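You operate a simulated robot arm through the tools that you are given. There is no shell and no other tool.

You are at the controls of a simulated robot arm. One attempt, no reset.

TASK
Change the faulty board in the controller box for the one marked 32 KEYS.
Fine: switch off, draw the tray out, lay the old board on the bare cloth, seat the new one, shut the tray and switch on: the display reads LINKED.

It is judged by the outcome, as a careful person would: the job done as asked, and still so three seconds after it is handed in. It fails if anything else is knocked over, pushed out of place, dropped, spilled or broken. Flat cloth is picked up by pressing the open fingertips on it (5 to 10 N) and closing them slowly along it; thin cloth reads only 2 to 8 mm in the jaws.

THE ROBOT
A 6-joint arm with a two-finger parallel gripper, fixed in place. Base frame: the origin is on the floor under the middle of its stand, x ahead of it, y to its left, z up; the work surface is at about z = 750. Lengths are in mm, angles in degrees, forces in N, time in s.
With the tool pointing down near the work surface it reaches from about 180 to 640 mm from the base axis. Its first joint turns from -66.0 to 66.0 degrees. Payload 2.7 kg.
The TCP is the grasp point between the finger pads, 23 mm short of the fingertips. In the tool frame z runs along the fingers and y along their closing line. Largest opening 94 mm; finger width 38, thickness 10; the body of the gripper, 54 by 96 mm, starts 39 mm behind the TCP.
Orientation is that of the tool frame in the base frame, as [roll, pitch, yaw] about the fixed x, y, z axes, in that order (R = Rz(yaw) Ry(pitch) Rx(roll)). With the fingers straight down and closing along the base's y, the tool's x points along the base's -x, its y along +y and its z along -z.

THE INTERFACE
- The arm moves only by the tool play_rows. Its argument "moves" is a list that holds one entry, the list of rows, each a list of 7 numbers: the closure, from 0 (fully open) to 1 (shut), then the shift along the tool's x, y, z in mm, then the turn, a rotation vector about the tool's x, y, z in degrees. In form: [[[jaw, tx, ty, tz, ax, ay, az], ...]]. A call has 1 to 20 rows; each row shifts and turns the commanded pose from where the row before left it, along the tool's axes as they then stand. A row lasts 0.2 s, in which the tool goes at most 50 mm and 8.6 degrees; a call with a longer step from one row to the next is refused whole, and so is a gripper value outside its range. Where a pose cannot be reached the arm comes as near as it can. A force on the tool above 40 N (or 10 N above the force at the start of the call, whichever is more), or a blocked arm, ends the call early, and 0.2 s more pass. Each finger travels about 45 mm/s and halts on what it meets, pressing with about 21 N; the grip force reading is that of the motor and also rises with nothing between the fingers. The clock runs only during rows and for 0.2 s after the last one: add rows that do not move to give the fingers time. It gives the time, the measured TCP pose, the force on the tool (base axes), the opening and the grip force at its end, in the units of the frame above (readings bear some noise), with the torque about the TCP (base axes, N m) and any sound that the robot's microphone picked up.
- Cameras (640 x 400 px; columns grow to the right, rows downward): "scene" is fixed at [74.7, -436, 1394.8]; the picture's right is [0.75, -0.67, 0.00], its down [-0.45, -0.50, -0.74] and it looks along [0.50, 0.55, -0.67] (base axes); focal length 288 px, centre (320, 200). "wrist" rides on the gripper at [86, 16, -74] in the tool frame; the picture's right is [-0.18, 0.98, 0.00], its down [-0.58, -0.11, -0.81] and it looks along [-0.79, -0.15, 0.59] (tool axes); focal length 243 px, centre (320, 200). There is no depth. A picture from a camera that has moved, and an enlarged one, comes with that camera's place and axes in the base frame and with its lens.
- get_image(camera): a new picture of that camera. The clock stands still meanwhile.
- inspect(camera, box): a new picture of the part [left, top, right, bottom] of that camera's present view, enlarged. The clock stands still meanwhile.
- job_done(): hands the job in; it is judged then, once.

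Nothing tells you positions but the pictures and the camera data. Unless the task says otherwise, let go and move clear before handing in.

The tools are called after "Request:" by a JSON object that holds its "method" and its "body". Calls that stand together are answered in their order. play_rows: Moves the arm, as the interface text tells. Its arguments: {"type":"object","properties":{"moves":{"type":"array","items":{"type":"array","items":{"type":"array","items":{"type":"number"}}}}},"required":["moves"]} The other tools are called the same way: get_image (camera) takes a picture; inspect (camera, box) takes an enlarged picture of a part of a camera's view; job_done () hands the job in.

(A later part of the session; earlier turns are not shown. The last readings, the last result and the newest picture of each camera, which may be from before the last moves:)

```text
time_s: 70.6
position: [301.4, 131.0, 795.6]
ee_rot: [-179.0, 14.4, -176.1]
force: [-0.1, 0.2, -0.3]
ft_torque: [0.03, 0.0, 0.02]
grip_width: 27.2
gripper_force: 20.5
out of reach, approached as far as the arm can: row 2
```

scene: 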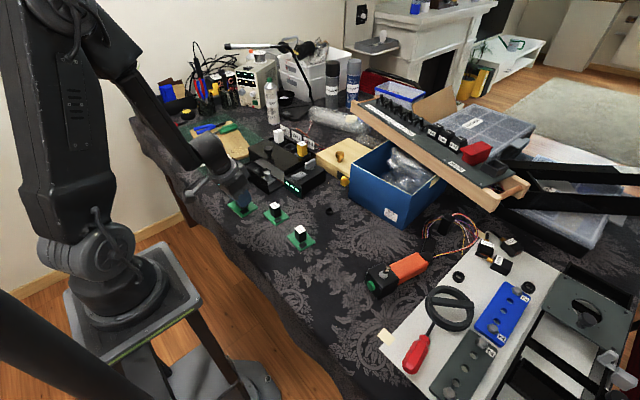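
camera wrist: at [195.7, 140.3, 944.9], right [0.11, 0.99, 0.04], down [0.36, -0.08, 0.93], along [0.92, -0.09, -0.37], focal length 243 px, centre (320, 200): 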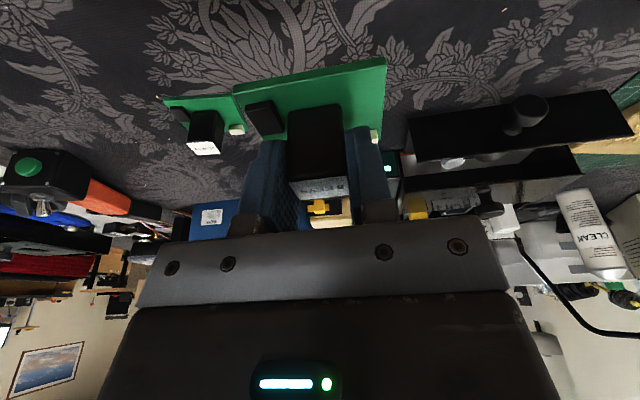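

The arm reports this spot as at its reach limit with the tilted tool. I raise 15 mm and shift the board to bare cloth further out, about (335, 200).

Request:
{"method": "play_rows", "body": {"moves": [[[1, -1.9, 0, -7.25, 0, 0, 0], [1, -1.9, 0, -7.25, 0, 0, 0], [1, -7.4, 13.3, 1.94, 0, 0, 0], [1, -7.4, 13.3, 1.94, 0, 0, 0], [1, -7.4, 13.3, 1.94, 0, 0, 0], [1, -7.4, 13.3, 1.94, 0, 0, 0], [1, -7.4, 13.3, 1.94, 0, 0, 0], [1, 0, 0, 0, 0, 0, 0]]]}}

Request:
{"method": "get_image", "body": {"camera": "scene"}}

Request:
{"method": "inspect", "body": {"camera": "scene", "box": [190, 170, 320, 250]}}

```text
time_s: 72.4
position: [333.9, 200.4, 810.1]
ee_rot: [-179.7, 14.6, -176.2]
force: [0.7, 0.9, -0.4]
ft_torque: [-0.03, -0.01, 0.02]
grip_width: 27.4
gripper_force: 20.8
```

```text
taken
```

scene: 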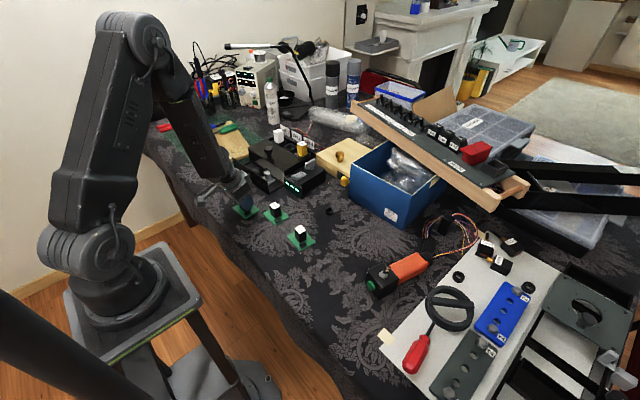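

```text
4.92 times, centred on (255, 210) of scene
camera zoom: at [74.7, -436.0, 1394.8], right [0.75, -0.67, 0.0], down [-0.45, -0.5, -0.74], along [0.5, 0.55, -0.67], focal length 1416 px, centre (640, 151)
```

zoom: 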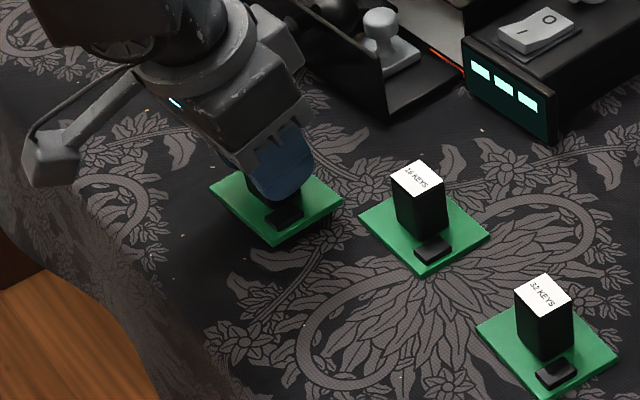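

Here the pose is exact. I lower the board slowly on the cloth.

Request:
{"method": "play_rows", "body": {"moves": [[[1, 0.76, 0, 2.9, 0, 0, 0], [1, 0.76, 0, 2.9, 0, 0, 0], [1, 0.76, 0, 2.9, 0, 0, 0], [1, 0.51, 0, 1.93, 0, 0, 0], [1, 0.51, 0, 1.93, 0, 0, 0], [1, 0.26, 0, 0.97, 0, 0, 0], [1, 0.26, 0, 0.97, 0, 0, 0], [1, 0, 0, 0, 0, 0, 0]]]}}

```text
time_s: 74.2
position: [335.1, 199.6, 794.9]
ee_rot: [-179.7, 14.7, -176.2]
force: [-0.3, 0.2, -0.7]
ft_torque: [0.01, 0.02, 0.03]
grip_width: 27.1
gripper_force: 20.9
```

Request:
{"method": "play_rows", "body": {"moves": [[[1, 0.26, 0, 0.97, 0, 0, 0], [1, 0.26, 0, 0.97, 0, 0, 0], [1, 0, 0, 0, 0, 0, 0]]]}}

Request:
{"method": "inspect", "body": {"camera": "scene", "box": [210, 180, 290, 230]}}

```text
time_s: 75.0
position: [334.6, 197.8, 795.7]
ee_rot: [-179.7, 14.7, -176.2]
force: [0.6, -0.6, -0.1]
ft_torque: [0.02, 0.03, -0.02]
grip_width: 27.1
gripper_force: 21.1
```

```text
8.00 times, centred on (250, 205) of scene
camera zoom: at [74.7, -436.0, 1394.8], right [0.75, -0.67, 0.0], down [-0.45, -0.5, -0.74], along [0.5, 0.55, -0.67], focal length 2300 px, centre (880, 160)
```

zoom: 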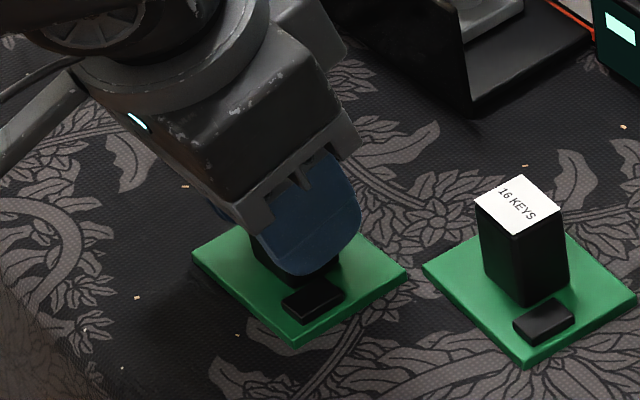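

No contact yet — a shadow gap is still visible under the board. I go down further by 1 mm steps.

Request:
{"method": "play_rows", "body": {"moves": [[[1, 0.26, 0, 0.97, 0, 0, 0], [1, 0.26, 0, 0.97, 0, 0, 0], [1, 0.26, 0, 0.97, 0, 0, 0], [1, 0, 0, 0, 0, 0, 0]]]}}

Request:
{"method": "inspect", "body": {"camera": "scene", "box": [210, 180, 290, 230]}}

```text
time_s: 76.0
position: [335.6, 199.5, 791.7]
ee_rot: [-179.7, 14.8, -176.3]
force: [1.3, -9.4, 16.5]
ft_torque: [-0.04, -0.13, -0.02]
grip_width: 27.5
gripper_force: 21.0
```

```text
8.00 times, centred on (250, 205) of scene
camera zoom: at [74.6, -436.3, 1394.7], right [0.75, -0.67, 0.0], down [-0.45, -0.5, -0.74], along [0.5, 0.55, -0.67], focal length 2300 px, centre (880, 160)
```

zoom: 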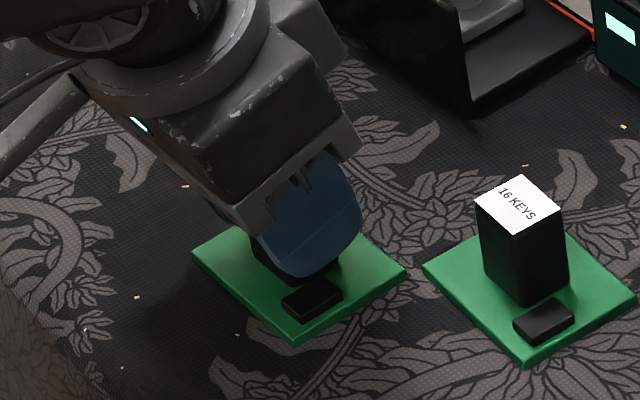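

Contact at 16 N. I ease up half a millimetre and open the jaws, then rise away along the finger direction.

Request:
{"method": "play_rows", "body": {"moves": [[[1, -0.15, 0, -0.6, 0, 0, 0], [0.95, 0, 0, 0, 0, 0, 0], [0.85, 0, 0, 0, 0, 0, 0], [0.75, 0, 0, 0, 0, 0, 0], [0.65, 0, 0, 0, 0, 0, 0], [0.55, 0, 0, 0, 0, 0, 0], [0.46, 0, 0, 0, 0, 0, 0], [0.46, 0, 0, 0, 0, 0, 0]]]}}

Request:
{"method": "get_image", "body": {"camera": "wrist"}}

```text
time_s: 77.8
position: [334.3, 200.9, 792.9]
ee_rot: [-179.6, 14.7, -176.2]
force: [0.3, 0.4, 0.8]
ft_torque: [0.02, 0.01, -0.03]
grip_width: 50.7
gripper_force: 0.0
```

```text
taken
camera wrist: at [231.3, 209.4, 842.5], right [0.11, 0.99, 0.04], down [0.36, -0.08, 0.93], along [0.92, -0.09, -0.37], focal length 243 px, centre (320, 200)
```

wrist: 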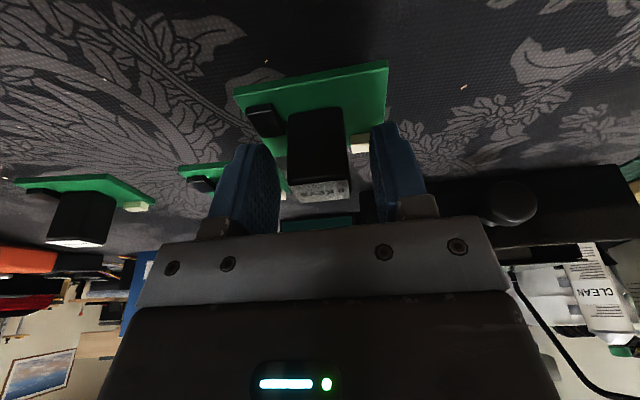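

The old board lies flat on the cloth and the jaws are open. I take a zoomed reference of how the board sits relative to the gripper, for matching the new board later, then rise.

Request:
{"method": "inspect", "body": {"camera": "wrist", "box": [210, 50, 410, 220]}}

Request:
{"method": "play_rows", "body": {"moves": [[[0.46, -1.3, 0, -4.8, 0, 0, 0], [0.46, -2.5, 0, -9.7, 0, 0, 0], [0.46, -3.2, 0, -12.1, 0, 0, 0], [0.46, -3.2, 0, -12.1, 0, 0, 0], [0.46, -3.2, 0, -12.1, 0, 0, 0], [0.46, -3.2, 0, -12.1, 0, 0, 0], [0.46, -3.2, 0, -12.1, 0, 0, 0], [0.46, -3.2, 0, -12.1, 0, 0, 0], [0.46, 0, 0, 0, 0, 0, 0]]]}}

Request:
{"method": "inspect", "body": {"camera": "scene", "box": [210, 170, 330, 250]}}

Request:
{"method": "get_image", "body": {"camera": "wrist"}}

```text
2.35 times, centred on (310, 135) of wrist
camera zoom: at [231.3, 209.4, 842.5], right [0.11, 0.99, 0.04], down [0.36, -0.08, 0.93], along [0.92, -0.09, -0.37], focal length 571 px, centre (344, 353)
```

zoom: 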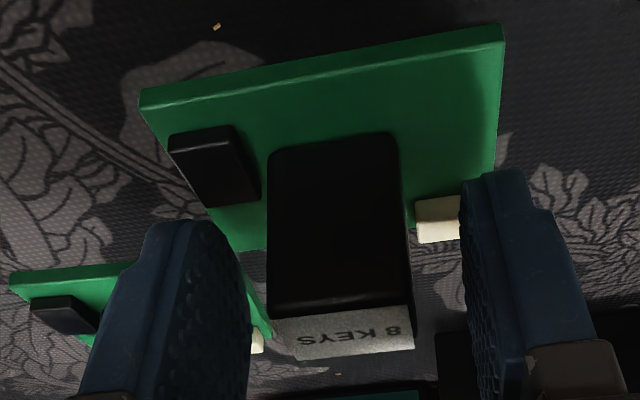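

```text
time_s: 79.8
position: [334.9, 199.2, 882.8]
ee_rot: [-179.6, 14.8, -176.2]
force: [0.4, -0.5, 0.2]
ft_torque: [0.01, 0.0, 0.0]
grip_width: 50.7
gripper_force: 0.0
```

```text
5.00 times, centred on (270, 210) of scene
camera zoom: at [74.7, -436.0, 1394.8], right [0.75, -0.67, 0.0], down [-0.45, -0.5, -0.74], along [0.5, 0.55, -0.67], focal length 1438 px, centre (570, 150)
```

zoom: 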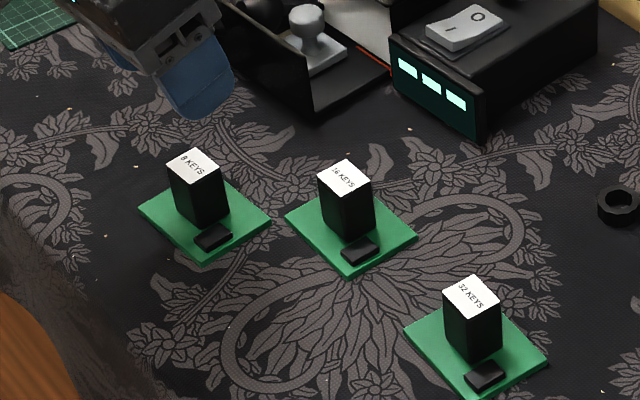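

```text
taken
camera wrist: at [231.9, 208.5, 933.2], right [0.11, 0.99, 0.04], down [0.36, -0.08, 0.93], along [0.92, -0.09, -0.37], focal length 243 px, centre (320, 200)
```

wrist: 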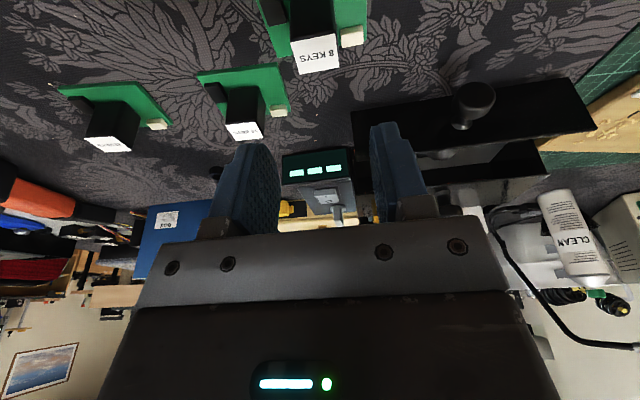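

The old board lies flat on bare cloth at (335, 199). Now I turn the tool about the vertical by -8.8° to match the 32 KEYS board's yaw and go over it at about (395, 1).

Request:
{"method": "play_rows", "body": {"moves": [[[0.46, 0, 0, 0, 1.115, 0, 4.255], [0.46, 0, 0, 0, 1.115, 0, 4.255], [0.46, -7.44, -19.21, 2.24, 0, 0, 0], [0.46, -7.44, -19.21, 2.24, 0, 0, 0], [0.46, -7.44, -19.21, 2.24, 0, 0, 0], [0.46, -7.44, -19.21, 2.24, 0, 0, 0], [0.46, -7.44, -19.21, 2.24, 0, 0, 0], [0.46, -7.44, -19.21, 2.24, 0, 0, 0], [0.46, -7.44, -19.21, 2.24, 0, 0, 0], [0.46, -7.44, -19.21, 2.24, 0, 0, 0], [0.46, -7.44, -19.21, 2.24, 0, 0, 0], [0.46, -7.44, -19.21, 2.24, 0, 0, 0], [0.46, 0, 0, 0, 0, 0, 0]]]}}

Request:
{"method": "get_image", "body": {"camera": "wrist"}}

Request:
{"method": "inspect", "body": {"camera": "wrist", "box": [210, 0, 410, 120]}}

Request:
{"method": "inspect", "body": {"camera": "scene", "box": [230, 170, 350, 260]}}

```text
time_s: 82.6
position: [393.4, 1.8, 880.8]
ee_rot: [-179.7, 14.8, 175.1]
force: [-0.3, 0.1, 0.4]
ft_torque: [0.02, 0.01, -0.03]
grip_width: 50.6
gripper_force: 0.1
```

```text
taken
camera wrist: at [293.7, 27.3, 931.2], right [0.26, 0.96, 0.04], down [0.35, -0.14, 0.93], along [0.9, -0.23, -0.37], focal length 243 px, centre (320, 200)
```

wrist: 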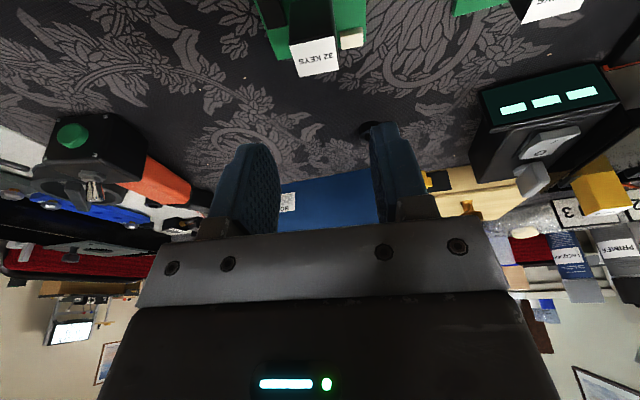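

```text
3.20 times, centred on (310, 60) of wrist
camera zoom: at [293.7, 27.3, 931.2], right [0.26, 0.96, 0.04], down [0.35, -0.14, 0.93], along [0.9, -0.23, -0.37], focal length 776 px, centre (352, 648)
```

zoom: 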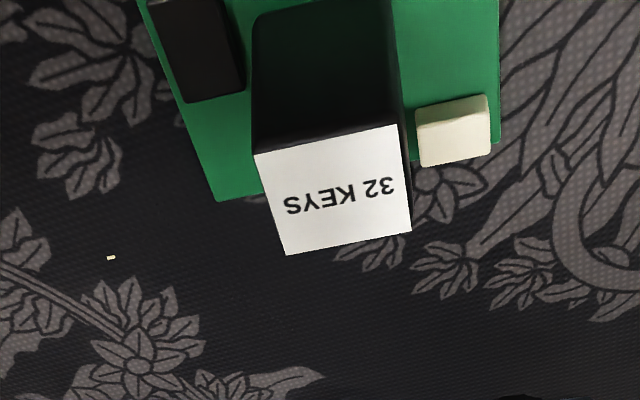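

```text
4.44 times, centred on (290, 215) of scene
camera zoom: at [74.7, -436.0, 1394.8], right [0.75, -0.67, 0.0], down [-0.45, -0.5, -0.74], along [0.5, 0.55, -0.67], focal length 1278 px, centre (453, 133)
```

zoom: 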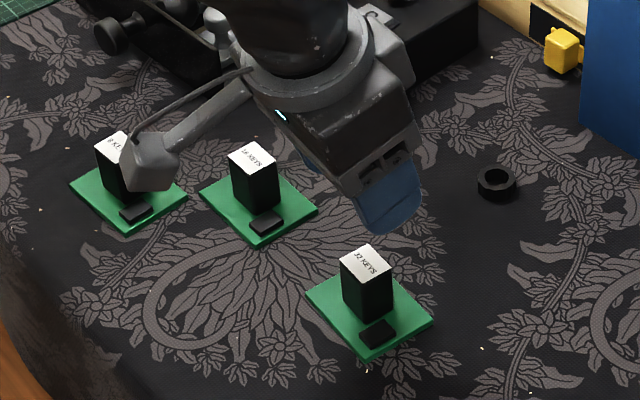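

The block sits in the view just where the old one did at the same height, within about 1 mm, and yaw agrees. I descend to the same grip height (about 793), with a 1 mm correction to -y.

Request:
{"method": "play_rows", "body": {"moves": [[[0.46, 2.44, -0.11, 9.29, 0, 0, 0], [0.46, 2.44, -0.11, 9.29, 0, 0, 0], [0.46, 2.44, -0.11, 9.29, 0, 0, 0], [0.46, 2.44, -0.11, 9.29, 0, 0, 0], [0.46, 2.44, -0.11, 9.29, 0, 0, 0], [0.46, 2.44, -0.11, 9.29, 0, 0, 0], [0.46, 2.44, -0.11, 9.29, 0, 0, 0], [0.46, 2.44, -0.11, 9.29, 0, 0, 0], [0.46, 2.44, -0.11, 9.29, 0, 0, 0], [0.46, 0, 0, 0, 0, 0, 0]]]}}

Request:
{"method": "get_image", "body": {"camera": "wrist"}}

Request:
{"method": "inspect", "body": {"camera": "wrist", "box": [210, 50, 410, 220]}}

Request:
{"method": "inspect", "body": {"camera": "scene", "box": [260, 200, 340, 260]}}

```text
time_s: 84.8
position: [413.4, 5.8, 826.4]
ee_rot: [-179.8, 14.9, 175.0]
force: [0.1, 0.2, -0.1]
ft_torque: [0.0, 0.03, 0.01]
grip_width: 50.6
gripper_force: 0.0
out of reach, approached as far as the arm can: row 4, 5, 6, 7, 9
```

```text
taken
camera wrist: at [311.9, 30.3, 877.0], right [0.26, 0.96, 0.04], down [0.35, -0.14, 0.93], along [0.9, -0.23, -0.37], focal length 243 px, centre (320, 200)
```

wrist: 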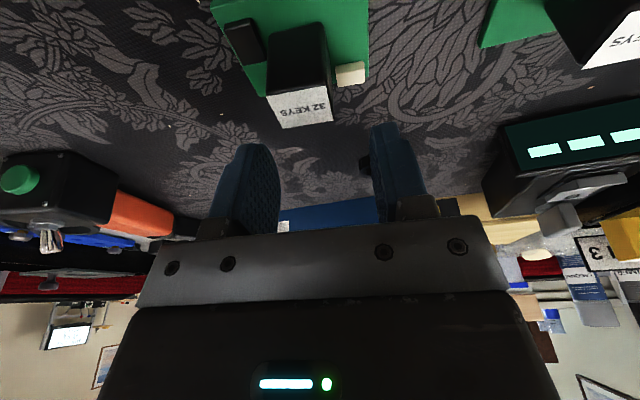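

```text
2.35 times, centred on (310, 135) of wrist
camera zoom: at [311.9, 30.3, 877.0], right [0.26, 0.96, 0.04], down [0.35, -0.14, 0.93], along [0.9, -0.23, -0.37], focal length 571 px, centre (344, 353)
```

zoom: 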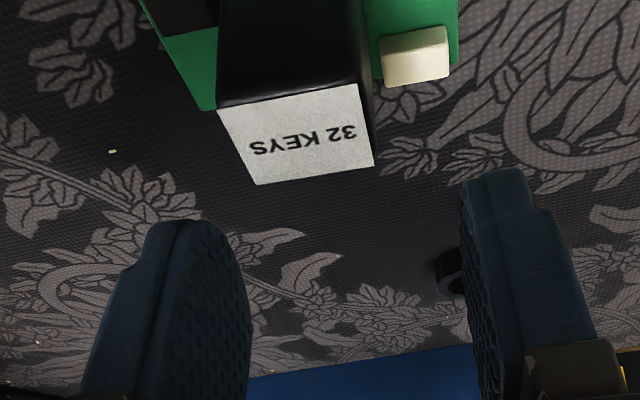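

```text
6.67 times, centred on (300, 230) of scene
camera zoom: at [74.7, -436.0, 1394.8], right [0.75, -0.67, 0.0], down [-0.45, -0.5, -0.74], along [0.5, 0.55, -0.67], focal length 1917 px, centre (453, 0)
```

zoom: 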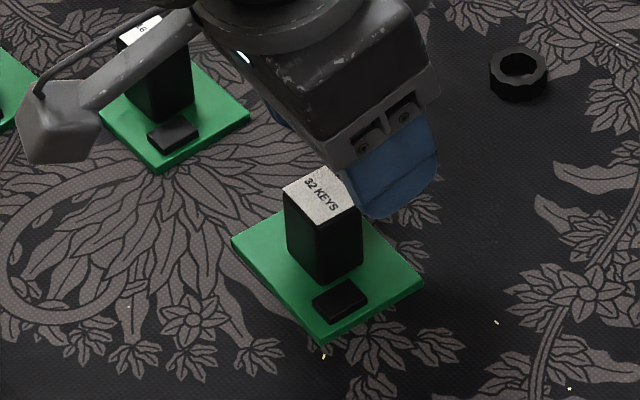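

The tilted pose can't be reached here, and the arm slid to (413, 6, 826) without touching anything. Looking back, only a 40 mm wide part of the gripper reaches far enough to meet the lid's knob, so at y=377 a vertical tool will also clear it. I rise, bring the tool upright and come over the block again.

Request:
{"method": "play_rows", "body": {"moves": [[[0.46, -2.5, 0, -9.7, 0, 0, 0], [0.46, -2.5, 0, -9.7, 0, 0, 0], [0.46, -2.5, 0, -9.7, 0, 0, 0], [0.46, -2.5, 0, -9.7, 0, 0, 0], [0.46, -2.5, 0, -9.7, 0, 0, 0], [0.46, -2.5, 0, -9.7, 0, 0, 0], [0.46, -2.5, 0, -9.7, 0, 0, 0], [0.46, 0, 0, 0, 0, 0, 0]]]}}

```text
time_s: 86.6
position: [423.4, -7.3, 876.1]
ee_rot: [-179.8, 14.8, 174.9]
force: [-0.4, 0.8, 0.0]
ft_torque: [-0.01, -0.03, 0.02]
grip_width: 50.9
gripper_force: 0.0
out of reach, approached as far as the arm can: row 1, 2, 3, 4, 5, 6
```

The arm came up but drifted to (423, -7, 876). I bring the tool upright in place and recheck.

Request:
{"method": "play_rows", "body": {"moves": [[[0.46, 0, 0, 0, 0, 5, 0], [0.46, 0, 0, 0, 0, 5, 0], [0.46, 0, 0, 0, 0, 4.8, 0], [0.46, 0, 0, 0, 0, 0, 0]]]}}

Request:
{"method": "get_image", "body": {"camera": "wrist"}}

Request:
{"method": "get_image", "body": {"camera": "scene"}}

```text
time_s: 87.6
position: [425.1, -7.3, 874.0]
ee_rot: [-179.8, -0.1, 175.0]
force: [-0.8, 0.7, 0.0]
ft_torque: [0.0, 0.01, 0.03]
grip_width: 51.0
gripper_force: 0.0
```

```text
taken
camera wrist: at [341.5, 16.6, 949.0], right [0.27, 0.96, 0.0], down [0.57, -0.16, 0.81], along [0.78, -0.22, -0.59], focal length 243 px, centre (320, 200)
```

wrist: 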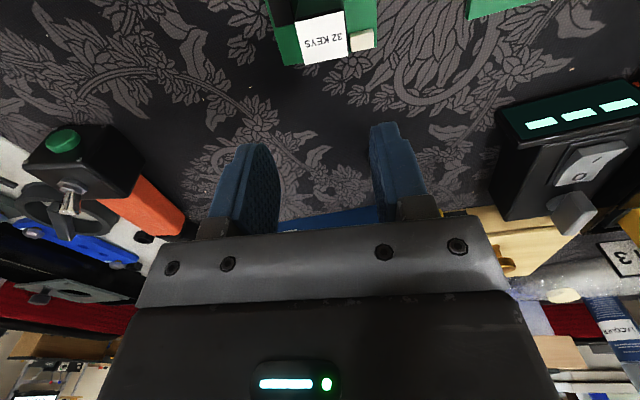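

```text
taken
```

scene: 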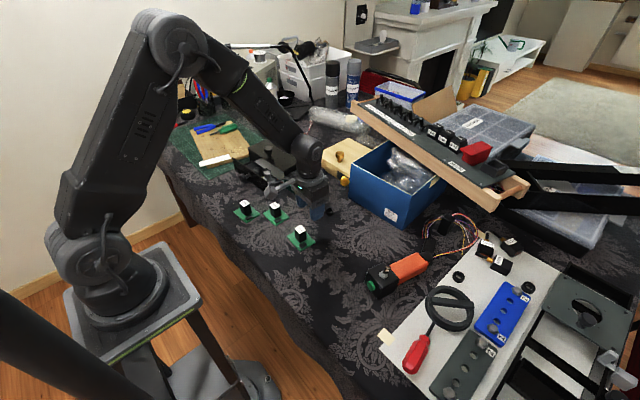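

Upright works fine here; the 32 KEYS block is at about (395.5, 1). I shift over it, with the pads a few mm ahead in x, and look.

Request:
{"method": "play_rows", "body": {"moves": [[[0.46, 6.65, 1.43, 4, 0, 0, 0], [0.46, 6.65, 1.43, 4, 0, 0, 0], [0.46, 6.65, 1.43, 4, 0, 0, 0], [0.46, 6.65, 1.43, 4, 0, 0, 0], [0.46, 0, 0, 0, 0, 0, 0]]]}}

Request:
{"method": "get_image", "body": {"camera": "wrist"}}

Request:
{"method": "inspect", "body": {"camera": "scene", "box": [260, 190, 340, 260]}}

```text
time_s: 88.8
position: [400.1, 0.2, 857.5]
ee_rot: [-179.8, 0.0, 174.9]
force: [0.2, -0.6, -0.5]
ft_torque: [-0.05, 0.01, -0.01]
grip_width: 50.4
gripper_force: 0.0
```

```text
taken
camera wrist: at [316.1, 23.7, 933.1], right [0.27, 0.96, 0.0], down [0.57, -0.16, 0.81], along [0.78, -0.22, -0.59], focal length 243 px, centre (320, 200)
```

wrist: 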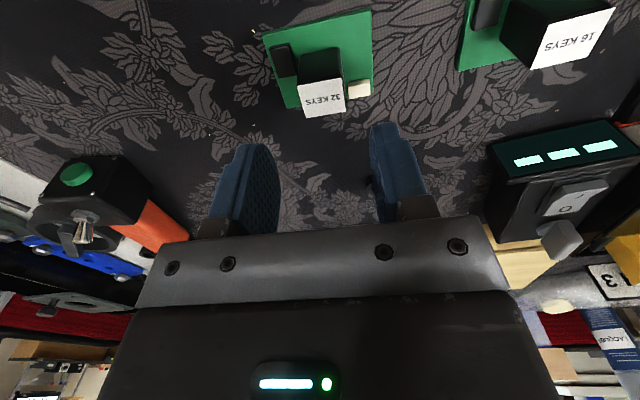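

```text
5.71 times, centred on (300, 225) of scene
camera zoom: at [74.7, -436.0, 1394.8], right [0.75, -0.67, 0.0], down [-0.45, -0.5, -0.74], along [0.5, 0.55, -0.67], focal length 1643 px, centre (434, 57)
```

zoom: 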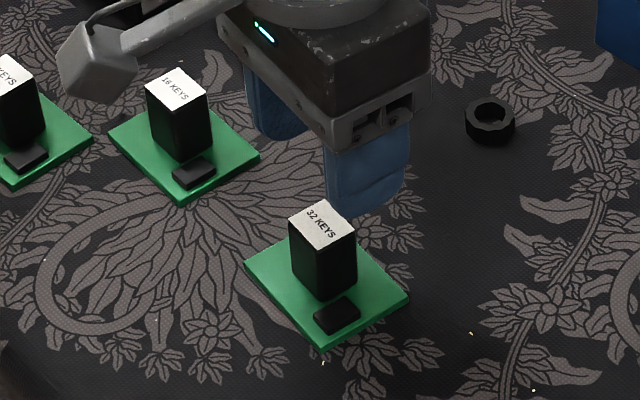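

Centred within a millimetre. I descend straight down to grip height.

Request:
{"method": "play_rows", "body": {"moves": [[[0.46, 0, 0, 9, 0, 0, 0], [0.46, 0, 0, 9, 0, 0, 0], [0.46, 0, 0, 9, 0, 0, 0], [0.46, 0, 0, 9, 0, 0, 0], [0.46, 0, 0, 9, 0, 0, 0], [0.46, 0, 0, 9, 0, 0, 0], [0.46, 0, 0, 9, 0, 0, 0], [0.46, 0, 0, 0, 0, 0, 0]]]}}

Request:
{"method": "get_image", "body": {"camera": "wrist"}}

Request:
{"method": "inspect", "body": {"camera": "scene", "box": [260, 190, 340, 260]}}

```text
time_s: 90.6
position: [397.9, 0.2, 793.6]
ee_rot: [-179.7, 0.0, 174.9]
force: [-0.4, -0.1, 0.4]
ft_torque: [0.01, -0.01, 0.01]
grip_width: 50.7
gripper_force: 0.0
```

```text
taken
camera wrist: at [314.5, 24.6, 868.5], right [0.27, 0.96, 0.0], down [0.57, -0.16, 0.81], along [0.78, -0.22, -0.59], focal length 243 px, centre (320, 200)
```

wrist: 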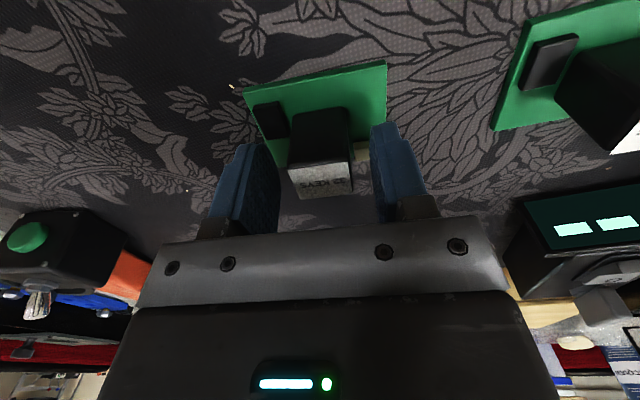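

```text
5.71 times, centred on (300, 225) of scene
camera zoom: at [74.7, -436.0, 1394.8], right [0.75, -0.67, 0.0], down [-0.45, -0.5, -0.74], along [0.5, 0.55, -0.67], focal length 1643 px, centre (434, 57)
```

zoom: 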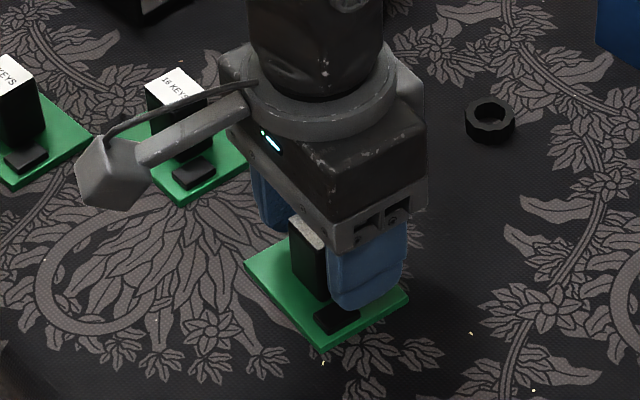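

The block stands between the pads. I close slowly.

Request:
{"method": "play_rows", "body": {"moves": [[[0.55, 0, 0, 0, 0, 0, 0], [0.62, 0, 0, 0, 0, 0, 0], [0.68, 0, 0, 0, 0, 0, 0], [0.72, 0, 0, 0, 0, 0, 0], [0.78, 0, 0, 0, 0, 0, 0], [0.86, 0, 0, 0, 0, 0, 0], [1, 0, 0, 0, 0, 0, 0], [1, 0, 0, 0, 0, 0, 0]]]}}

Request:
{"method": "inspect", "body": {"camera": "wrist", "box": [210, 50, 410, 220]}}

```text
time_s: 92.4
position: [398.7, 1.1, 793.1]
ee_rot: [-179.8, 0.0, 174.9]
force: [-0.6, -0.1, 0.9]
ft_torque: [0.05, 0.03, -0.03]
grip_width: 27.0
gripper_force: 21.3
```

```text
2.35 times, centred on (310, 135) of wrist
camera zoom: at [314.3, 24.5, 868.6], right [0.27, 0.96, 0.0], down [0.57, -0.16, 0.81], along [0.78, -0.22, -0.59], focal length 571 px, centre (344, 353)
```

zoom: 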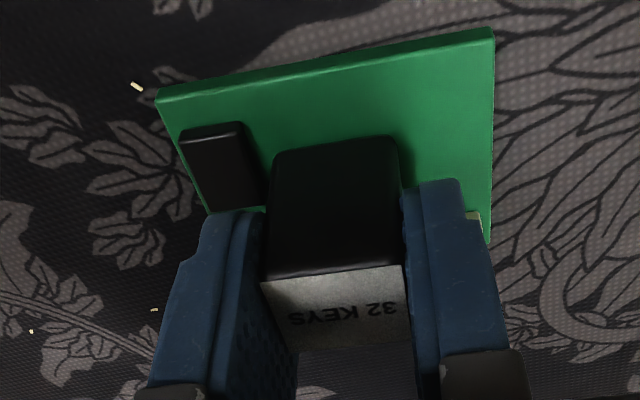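

Gripped at 27.0 mm; from the view the board's front edge is 29 mm ahead of the TCP and laterally centred, which gives a seat target of about TCP (465, 377, 806). I lift and turn the yaw back to the tray's.

Request:
{"method": "play_rows", "body": {"moves": [[[1, 0, 0, -3, 0, 0, 0], [1, 0, 0, -7, 0, 0, 0], [1, 0, 0, -10, 0, 0, 0], [1, 0, 0, -12, 0, 0, 0], [1, 0, 0, -12, 0, 0, 0], [1, 0, 0, -12, 0, 0, 0], [1, 0, 0, -12, 0, 0, 0], [1, 0, 0, -12, 0, 0, 0], [1, 0, 0, -12, 0, 0, 0], [1, 0, 0, -10, 0, 0, -4.5], [1, 0, 0, 0, 0, 0, -4.5], [1, 0, 0, 0, 0, 0, 0]]]}}

Request:
{"method": "get_image", "body": {"camera": "wrist"}}

Request:
{"method": "inspect", "body": {"camera": "scene", "box": [240, 160, 340, 240]}}

```text
time_s: 95.0
position: [400.4, -0.4, 898.1]
ee_rot: [-179.7, 0.0, -176.1]
force: [0.9, 0.5, -0.5]
ft_torque: [-0.01, -0.01, -0.01]
grip_width: 27.3
gripper_force: 21.0
```

```text
taken
camera wrist: at [313.0, 10.6, 972.3], right [0.12, 0.99, 0.0], down [0.59, -0.06, 0.81], along [0.8, -0.1, -0.59], focal length 243 px, centre (320, 200)
```

wrist: 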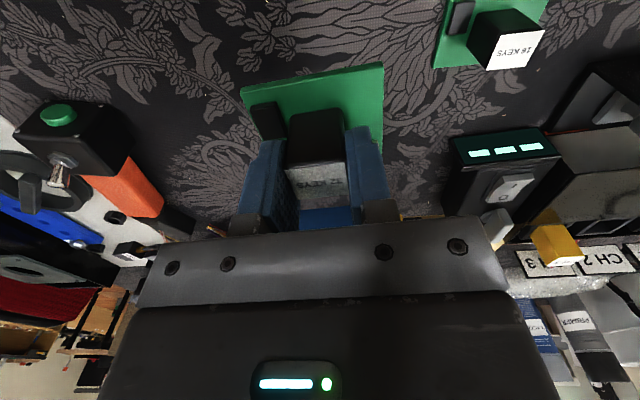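

```text
5.00 times, centred on (290, 200) of scene
camera zoom: at [74.7, -436.0, 1394.8], right [0.75, -0.67, 0.0], down [-0.45, -0.5, -0.74], along [0.5, 0.55, -0.67], focal length 1438 px, centre (470, 200)
```

zoom: 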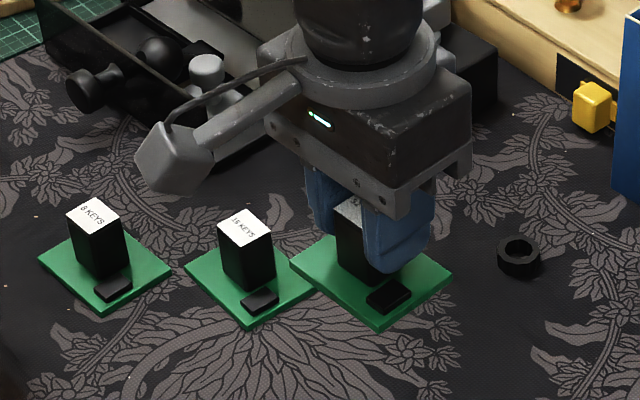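

Board held level with the right yaw. I carry it over to above the tray pocket at (465, 377).

Request:
{"method": "play_rows", "body": {"moves": [[[1, -5.03, 20.63, 0, 0, 0, 0], [1, -5.03, 20.63, 0, 0, 0, 0], [1, -5.03, 20.63, 0, 0, 0, 0], [1, -5.03, 20.63, 0, 0, 0, 0], [1, -5.03, 20.63, 0, 0, 0, 0], [1, -5.03, 20.63, 0, 0, 0, 0], [1, -5.03, 20.63, 0, 0, 0, 0], [1, -5.03, 20.63, 0, 0, 0, 0], [1, -5.03, 20.63, 0, 0, 0, 0], [1, -5.03, 20.63, 0, 0, 0, 0], [1, -5.03, 20.63, 0, 0, 0, 0], [1, -5.03, 20.63, 0, 0, 0, 0], [1, -5.03, 20.63, 0, 0, 0, 0], [1, -5.03, 20.63, 0, 0, 0, 0], [1, -5.03, 20.63, 0, 0, 0, 0], [1, -5.03, 20.63, 0, 0, 0, 0], [1, -5.03, 20.63, 0, 0, 0, 0], [1, -5.03, 20.63, 0, 0, 0, 0], [1, 0, 0, 0, 0, 0, 0]]]}}

Request:
{"method": "get_image", "body": {"camera": "wrist"}}

Request:
{"method": "inspect", "body": {"camera": "wrist", "box": [200, 0, 420, 180]}}

Request:
{"method": "inspect", "body": {"camera": "scene", "box": [225, 120, 315, 190]}}

```text
time_s: 99.0
position: [465.4, 377.3, 896.6]
ee_rot: [-179.7, -0.1, -176.1]
force: [-0.7, -1.3, -0.2]
ft_torque: [-0.03, -0.01, 0.02]
grip_width: 27.3
gripper_force: 21.2
```

```text
taken
camera wrist: at [378.4, 387.7, 971.3], right [0.12, 0.99, 0.0], down [0.59, -0.07, 0.81], along [0.8, -0.1, -0.59], focal length 243 px, centre (320, 200)
```

wrist: 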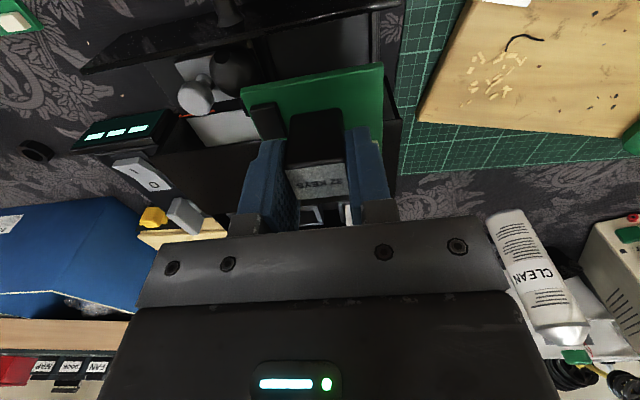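

```text
2.22 times, centred on (310, 90) of wrist
camera zoom: at [378.4, 387.7, 971.3], right [0.12, 0.99, 0.0], down [0.59, -0.07, 0.81], along [0.8, -0.1, -0.59], focal length 539 px, centre (342, 444)
```

zoom: 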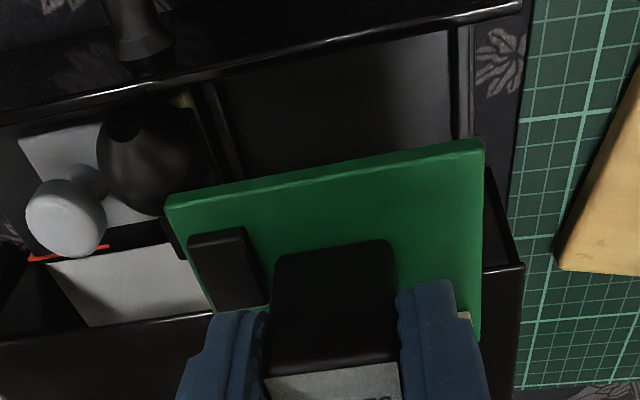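

```text
5.71 times, centred on (270, 155) of scene
camera zoom: at [74.7, -436.0, 1394.8], right [0.75, -0.67, 0.0], down [-0.45, -0.5, -0.74], along [0.5, 0.55, -0.67], focal length 1643 px, centre (606, 457)
```

zoom: 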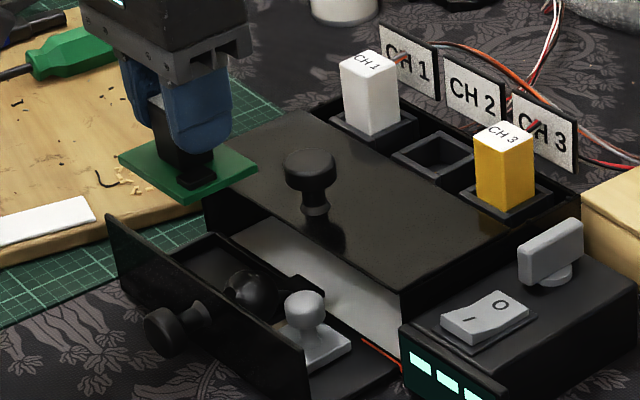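

Position agrees with the target within half a millimetre; the pocket has about 3 mm room each side. I lower the board towards the pocket, stopping just above it.

Request:
{"method": "play_rows", "body": {"moves": [[[1, 0, 0, 8, 0, 0, 0], [1, 0, 0, 8, 0, 0, 0], [1, 0, 0, 8, 0, 0, 0], [1, 0, 0, 8, 0, 0, 0], [1, 0, 0, 8, 0, 0, 0], [1, 0, 0, 8, 0, 0, 0], [1, 0, 0, 8, 0, 0, 0], [1, 0, 0, 8, 0, 0, 0], [1, 0, 0, 6, 0, 0, 0], [1, 0, 0, 0, 0, 0, 0]]]}}

Request:
{"method": "get_image", "body": {"camera": "wrist"}}

Request:
{"method": "inspect", "body": {"camera": "wrist", "box": [200, 30, 420, 200]}}

Request:
{"method": "inspect", "body": {"camera": "scene", "box": [235, 130, 295, 185]}}

```text
time_s: 101.2
position: [463.7, 376.5, 824.9]
ee_rot: [-179.7, -0.1, -176.1]
force: [0.3, 0.7, -0.4]
ft_torque: [0.02, 0.0, -0.01]
grip_width: 27.4
gripper_force: 21.3
```

```text
taken
camera wrist: at [376.6, 386.7, 899.9], right [0.12, 0.99, 0.0], down [0.59, -0.07, 0.81], along [0.8, -0.1, -0.59], focal length 243 px, centre (320, 200)
```

wrist: 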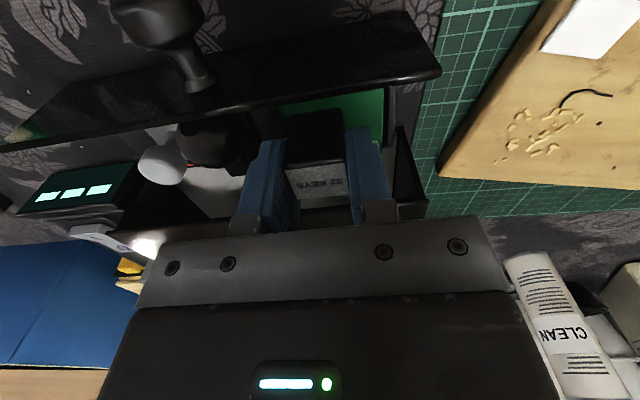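

```text
2.35 times, centred on (310, 115) of wrist
camera zoom: at [376.6, 386.7, 899.9], right [0.12, 0.99, 0.0], down [0.59, -0.07, 0.81], along [0.8, -0.1, -0.59], focal length 571 px, centre (344, 400)
```

zoom: 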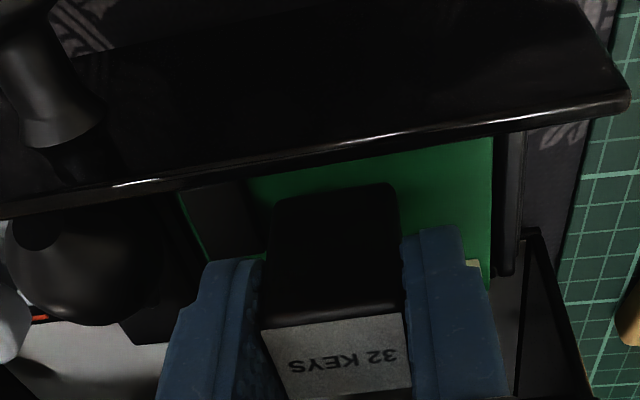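

```text
7.27 times, centred on (265, 158) of scene
camera zoom: at [74.7, -436.0, 1394.8], right [0.75, -0.67, 0.0], down [-0.45, -0.5, -0.74], along [0.5, 0.55, -0.67], focal length 2091 px, centre (720, 509)
```

zoom: 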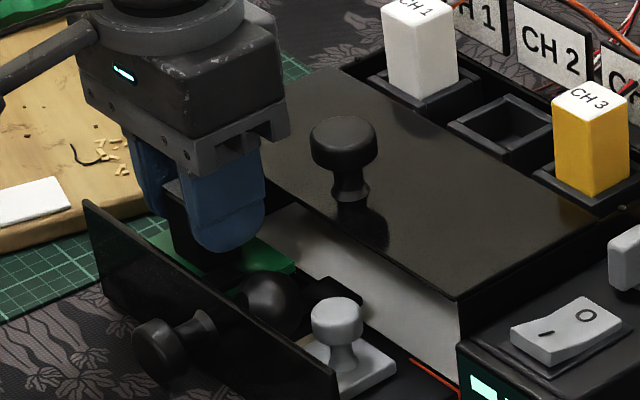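

Board is inside the panel outline, just above the pocket. I nudge +1 mm in x and +0.7 mm in y and lower in small steps, watching force.

Request:
{"method": "play_rows", "body": {"moves": [[[1, -1.05, 0.63, 0, 0, 0, 0], [1, 0, 0, 2, 0, 0, 0], [1, 0, 0, 2, 0, 0, 0], [1, 0, 0, 2, 0, 0, 0], [1, 0, 0, 2, 0, 0, 0], [1, 0, 0, 2, 0, 0, 0], [1, 0, 0, 2, 0, 0, 0], [1, 0, 0, 2, 0, 0, 0], [1, 0, 0, 0, 0, 0, 0]]]}}

Request:
{"method": "inspect", "body": {"camera": "wrist", "box": [200, 30, 420, 200]}}

Request:
{"method": "inspect", "body": {"camera": "scene", "box": [235, 130, 295, 185]}}

```text
time_s: 103.2
position: [466.4, 377.2, 812.5]
ee_rot: [-179.9, 0.0, -176.1]
force: [0.3, 0.0, 0.4]
ft_torque: [0.01, -0.01, -0.02]
grip_width: 27.1
gripper_force: 21.1
```

```text
2.35 times, centred on (310, 115) of wrist
camera zoom: at [378.8, 388.0, 887.0], right [0.12, 0.99, 0.0], down [0.59, -0.07, 0.81], along [0.8, -0.1, -0.59], focal length 571 px, centre (344, 400)
```

zoom: 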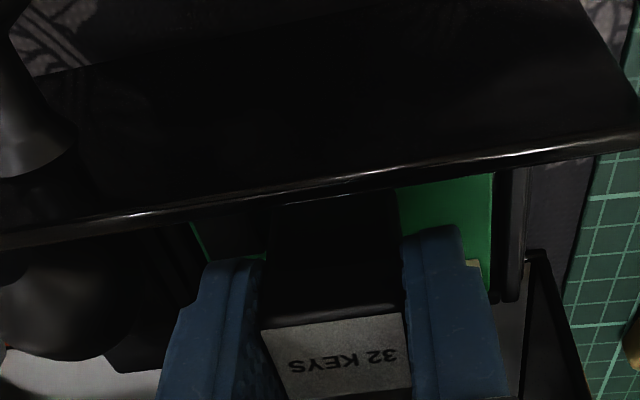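

```text
7.27 times, centred on (265, 158) of scene
camera zoom: at [74.7, -436.0, 1394.8], right [0.75, -0.67, 0.0], down [-0.45, -0.5, -0.74], along [0.5, 0.55, -0.67], focal length 2091 px, centre (720, 509)
```

zoom: 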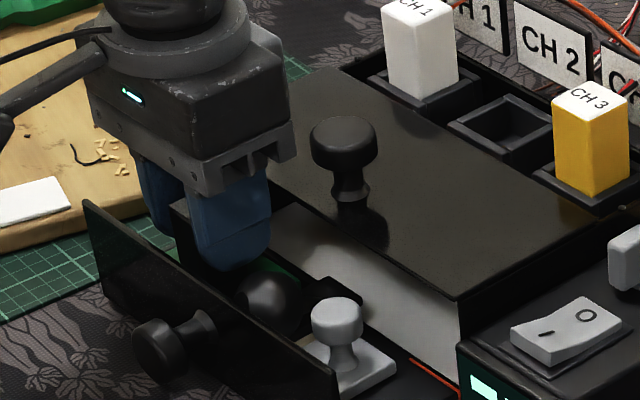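

No contact yet; 6–7 mm remain by my estimate. I continue down gently.

Request:
{"method": "play_rows", "body": {"moves": [[[1, 0, 0, 1.5, 0, 0, 0], [1, 0, 0, 1.5, 0, 0, 0], [1, 0, 0, 1.5, 0, 0, 0], [1, 0, 0, 0, 0, 0, 0]]]}}

Request:
{"method": "inspect", "body": {"camera": "wrist", "box": [200, 30, 420, 200]}}

```text
time_s: 104.2
position: [463.8, 377.0, 806.9]
ee_rot: [-179.8, -0.2, -176.1]
force: [-0.5, -0.2, -0.3]
ft_torque: [-0.02, -0.02, 0.0]
grip_width: 27.2
gripper_force: 21.0
```

```text
2.35 times, centred on (310, 115) of wrist
camera zoom: at [377.9, 387.6, 882.3], right [0.12, 0.99, 0.0], down [0.59, -0.07, 0.81], along [0.8, -0.1, -0.59], focal length 571 px, centre (344, 400)
```

zoom: 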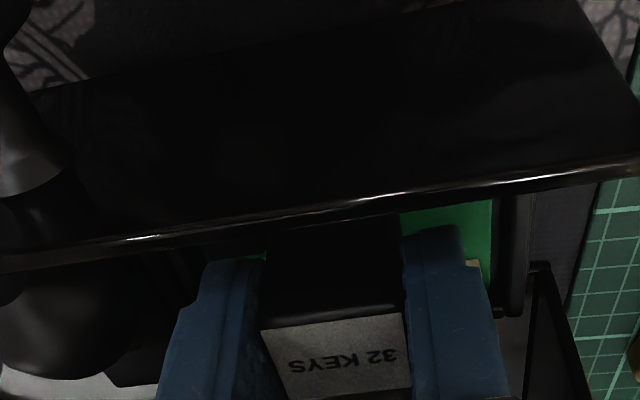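

Request:
{"method": "play_rows", "body": {"moves": [[[1, 0, 0, 1, 0, 0, 0], [1, 0, 0, 1, 0, 0, 0], [1, 0, 0, 1, 0, 0, 0], [1, 0, 0, 0, 0, 0, 0]]]}}

Request:
{"method": "inspect", "body": {"camera": "scene", "box": [235, 130, 295, 185]}}

```text
time_s: 105.2
position: [464.5, 377.9, 805.5]
ee_rot: [-179.7, 0.1, -176.1]
force: [0.8, -1.5, 5.4]
ft_torque: [0.09, 0.06, 0.01]
grip_width: 27.5
gripper_force: 21.0
```

```text
7.27 times, centred on (265, 158) of scene
camera zoom: at [74.7, -436.1, 1394.7], right [0.75, -0.67, 0.0], down [-0.45, -0.5, -0.74], along [0.5, 0.55, -0.67], focal length 2091 px, centre (720, 509)
```

zoom: 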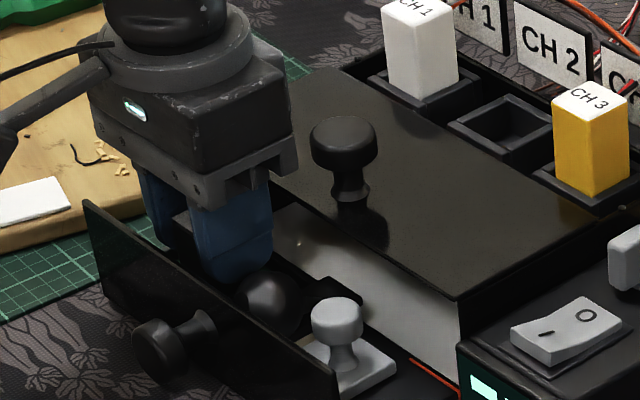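

Contact at the expected seat height (5 N). I press 1 mm more to be sure it is down, then read.

Request:
{"method": "play_rows", "body": {"moves": [[[1, 0, 0, 0.5, 0, 0, 0], [1, 0, 0, 0.5, 0, 0, 0], [1, 0, 0, 0, 0, 0, 0]]]}}

```text
time_s: 106.0
position: [464.9, 378.0, 804.8]
ee_rot: [-179.9, 0.0, -176.2]
force: [2.6, 1.0, 9.1]
ft_torque: [0.09, 0.01, -0.03]
grip_width: 27.1
gripper_force: 21.1
```

About 9 N, firm. I ease off and open the jaws, then check how the board sits.

Request:
{"method": "play_rows", "body": {"moves": [[[1, 0, 0, -0.7, 0, 0, 0], [0.95, 0, 0, 0, 0, 0, 0], [0.85, 0, 0, 0, 0, 0, 0], [0.75, 0, 0, 0, 0, 0, 0], [0.65, 0, 0, 0, 0, 0, 0], [0.55, 0, 0, 0, 0, 0, 0], [0.47, 0, 0, 0, 0, 0, 0], [0.47, 0, 0, 0, 0, 0, 0], [0.47, 0, 0, -5, 0, 0, 0], [0.47, 0, 0, -10, 0, 0, 0], [0.47, 0, 0, -15, 0, 0, 0], [0.47, 0, 0, -20, 0, 0, 0], [0.47, 0, 0, -20, 0, 0, 0], [0.47, 0, 0, -20, 0, 0, 0], [0.47, 0, -5, -20, 0, 0, 0], [0.47, 0, -10, -15, 0, 0, 0], [0.47, 0, 0, 0, 0, 0, 0]]]}}

Request:
{"method": "get_image", "body": {"camera": "wrist"}}

Request:
{"method": "inspect", "body": {"camera": "wrist", "box": [200, 0, 440, 130]}}

Request:
{"method": "inspect", "body": {"camera": "scene", "box": [235, 140, 315, 195]}}

```text
time_s: 109.6
position: [466.4, 361.9, 928.1]
ee_rot: [-179.8, -0.1, -176.0]
force: [0.4, -0.4, -0.1]
ft_torque: [0.01, -0.01, -0.01]
grip_width: 49.7
gripper_force: 0.1
```

```text
taken
camera wrist: at [378.7, 372.2, 1003.4], right [0.12, 0.99, 0.0], down [0.59, -0.07, 0.81], along [0.8, -0.1, -0.59], focal length 243 px, centre (320, 200)
```

wrist: 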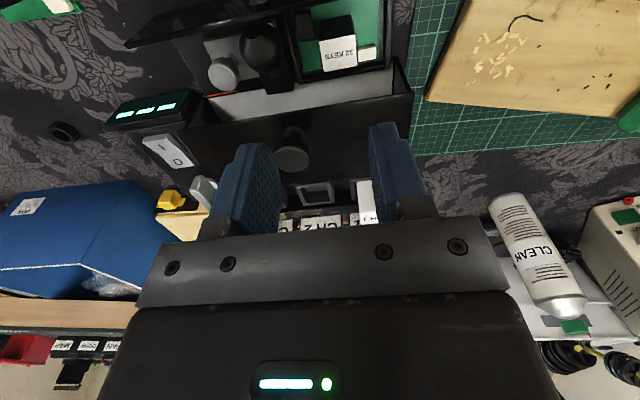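

```text
2.67 times, centred on (320, 65) of wrist
camera zoom: at [378.7, 372.2, 1003.4], right [0.12, 0.99, 0.0], down [0.59, -0.07, 0.81], along [0.8, -0.1, -0.59], focal length 647 px, centre (320, 560)
```

zoom: 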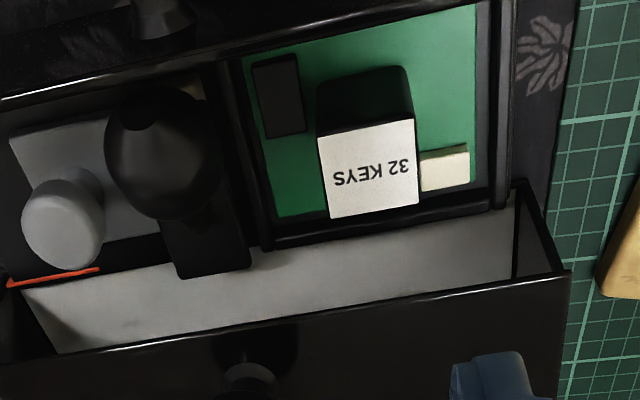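

```text
7.27 times, centred on (275, 168) of scene
camera zoom: at [74.7, -436.0, 1394.8], right [0.75, -0.67, 0.0], down [-0.45, -0.5, -0.74], along [0.5, 0.55, -0.67], focal length 2091 px, centre (647, 436)
```

zoom: 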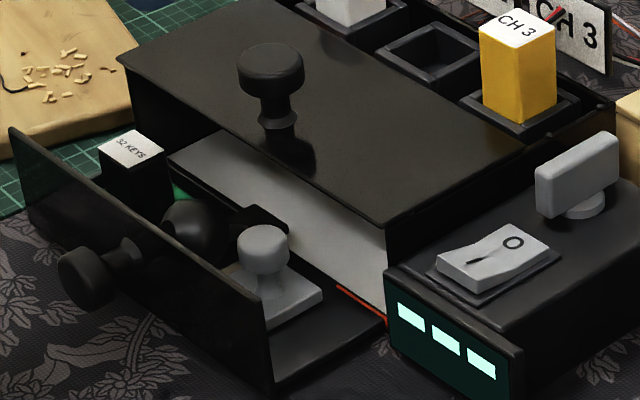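

The 32 KEYS board lies in the pocket as the old one did. I zoom in to verify it sits evenly between the pocket walls.

Request:
{"method": "inspect", "body": {"camera": "wrist", "box": [280, 0, 400, 95]}}

Request:
{"method": "inspect", "body": {"camera": "scene", "box": [236, 150, 276, 178]}}

```text
4.21 times, centred on (340, 48) of wrist
camera zoom: at [378.7, 372.2, 1003.4], right [0.12, 0.99, 0.0], down [0.59, -0.07, 0.81], along [0.8, -0.1, -0.59], focal length 1022 px, centre (236, 842)
```

zoom: 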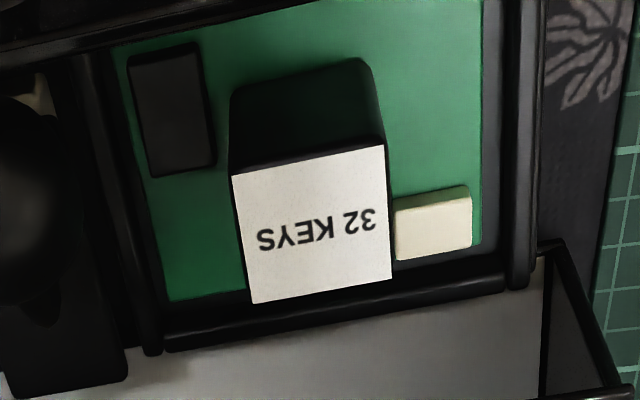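

```text
14.29 times, centred on (256, 164) of scene
camera zoom: at [74.7, -436.0, 1394.8], right [0.75, -0.67, 0.0], down [-0.45, -0.5, -0.74], along [0.5, 0.55, -0.67], focal length 4108 px, centre (1234, 714)
```

zoom: 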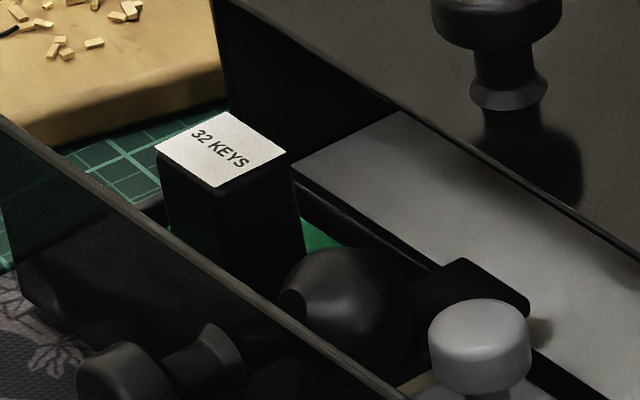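

The new board sits in the pocket at the same place and height (top z≈810) as the old one. Next I shut the tray by pushing the knob's face with closed fingers; I go in front of the knob (head centre about (400.6, 323, 787)).

Request:
{"method": "play_rows", "body": {"moves": [[[0.7, 13.1, -4.2, 0, 0, 0, 0], [1, 13.1, -4.2, 0, 0, 0, 0], [1, 13.1, -4.2, 0, 0, 0, 0], [1, 13.1, -4.2, 0, 0, 0, 0], [1, 13.1, -4.2, 0, 0, 0, 0], [1, 13.1, -4.2, 0, 0, 0, 0], [1, 13.1, -4.2, 0, 0, 0, 0], [1, 13.1, -4.2, 0, 0, 0, 0], [1, 0, 0, 0, 0, 0, 0]]]}}

Request:
{"method": "get_image", "body": {"camera": "wrist"}}

Request:
{"method": "inspect", "body": {"camera": "scene", "box": [215, 140, 315, 220]}}

```text
time_s: 111.6
position: [362.6, 321.3, 930.3]
ee_rot: [-179.7, -0.2, -176.2]
force: [0.4, -0.6, 0.0]
ft_torque: [-0.03, 0.0, 0.0]
grip_width: 0.0
gripper_force: 21.1
```

```text
taken
camera wrist: at [277.0, 331.7, 1004.4], right [0.12, 0.99, 0.0], down [0.59, -0.07, 0.81], along [0.8, -0.1, -0.59], focal length 243 px, centre (320, 200)
```

wrist: 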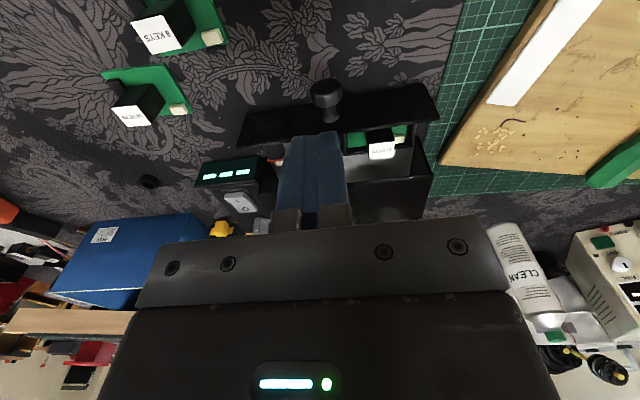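

```text
5.00 times, centred on (265, 180) of scene
camera zoom: at [74.7, -436.0, 1394.8], right [0.75, -0.67, 0.0], down [-0.45, -0.5, -0.74], along [0.5, 0.55, -0.67], focal length 1438 px, centre (595, 300)
```

zoom: 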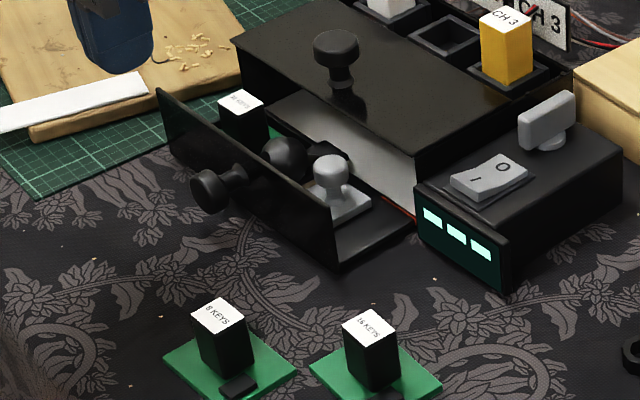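

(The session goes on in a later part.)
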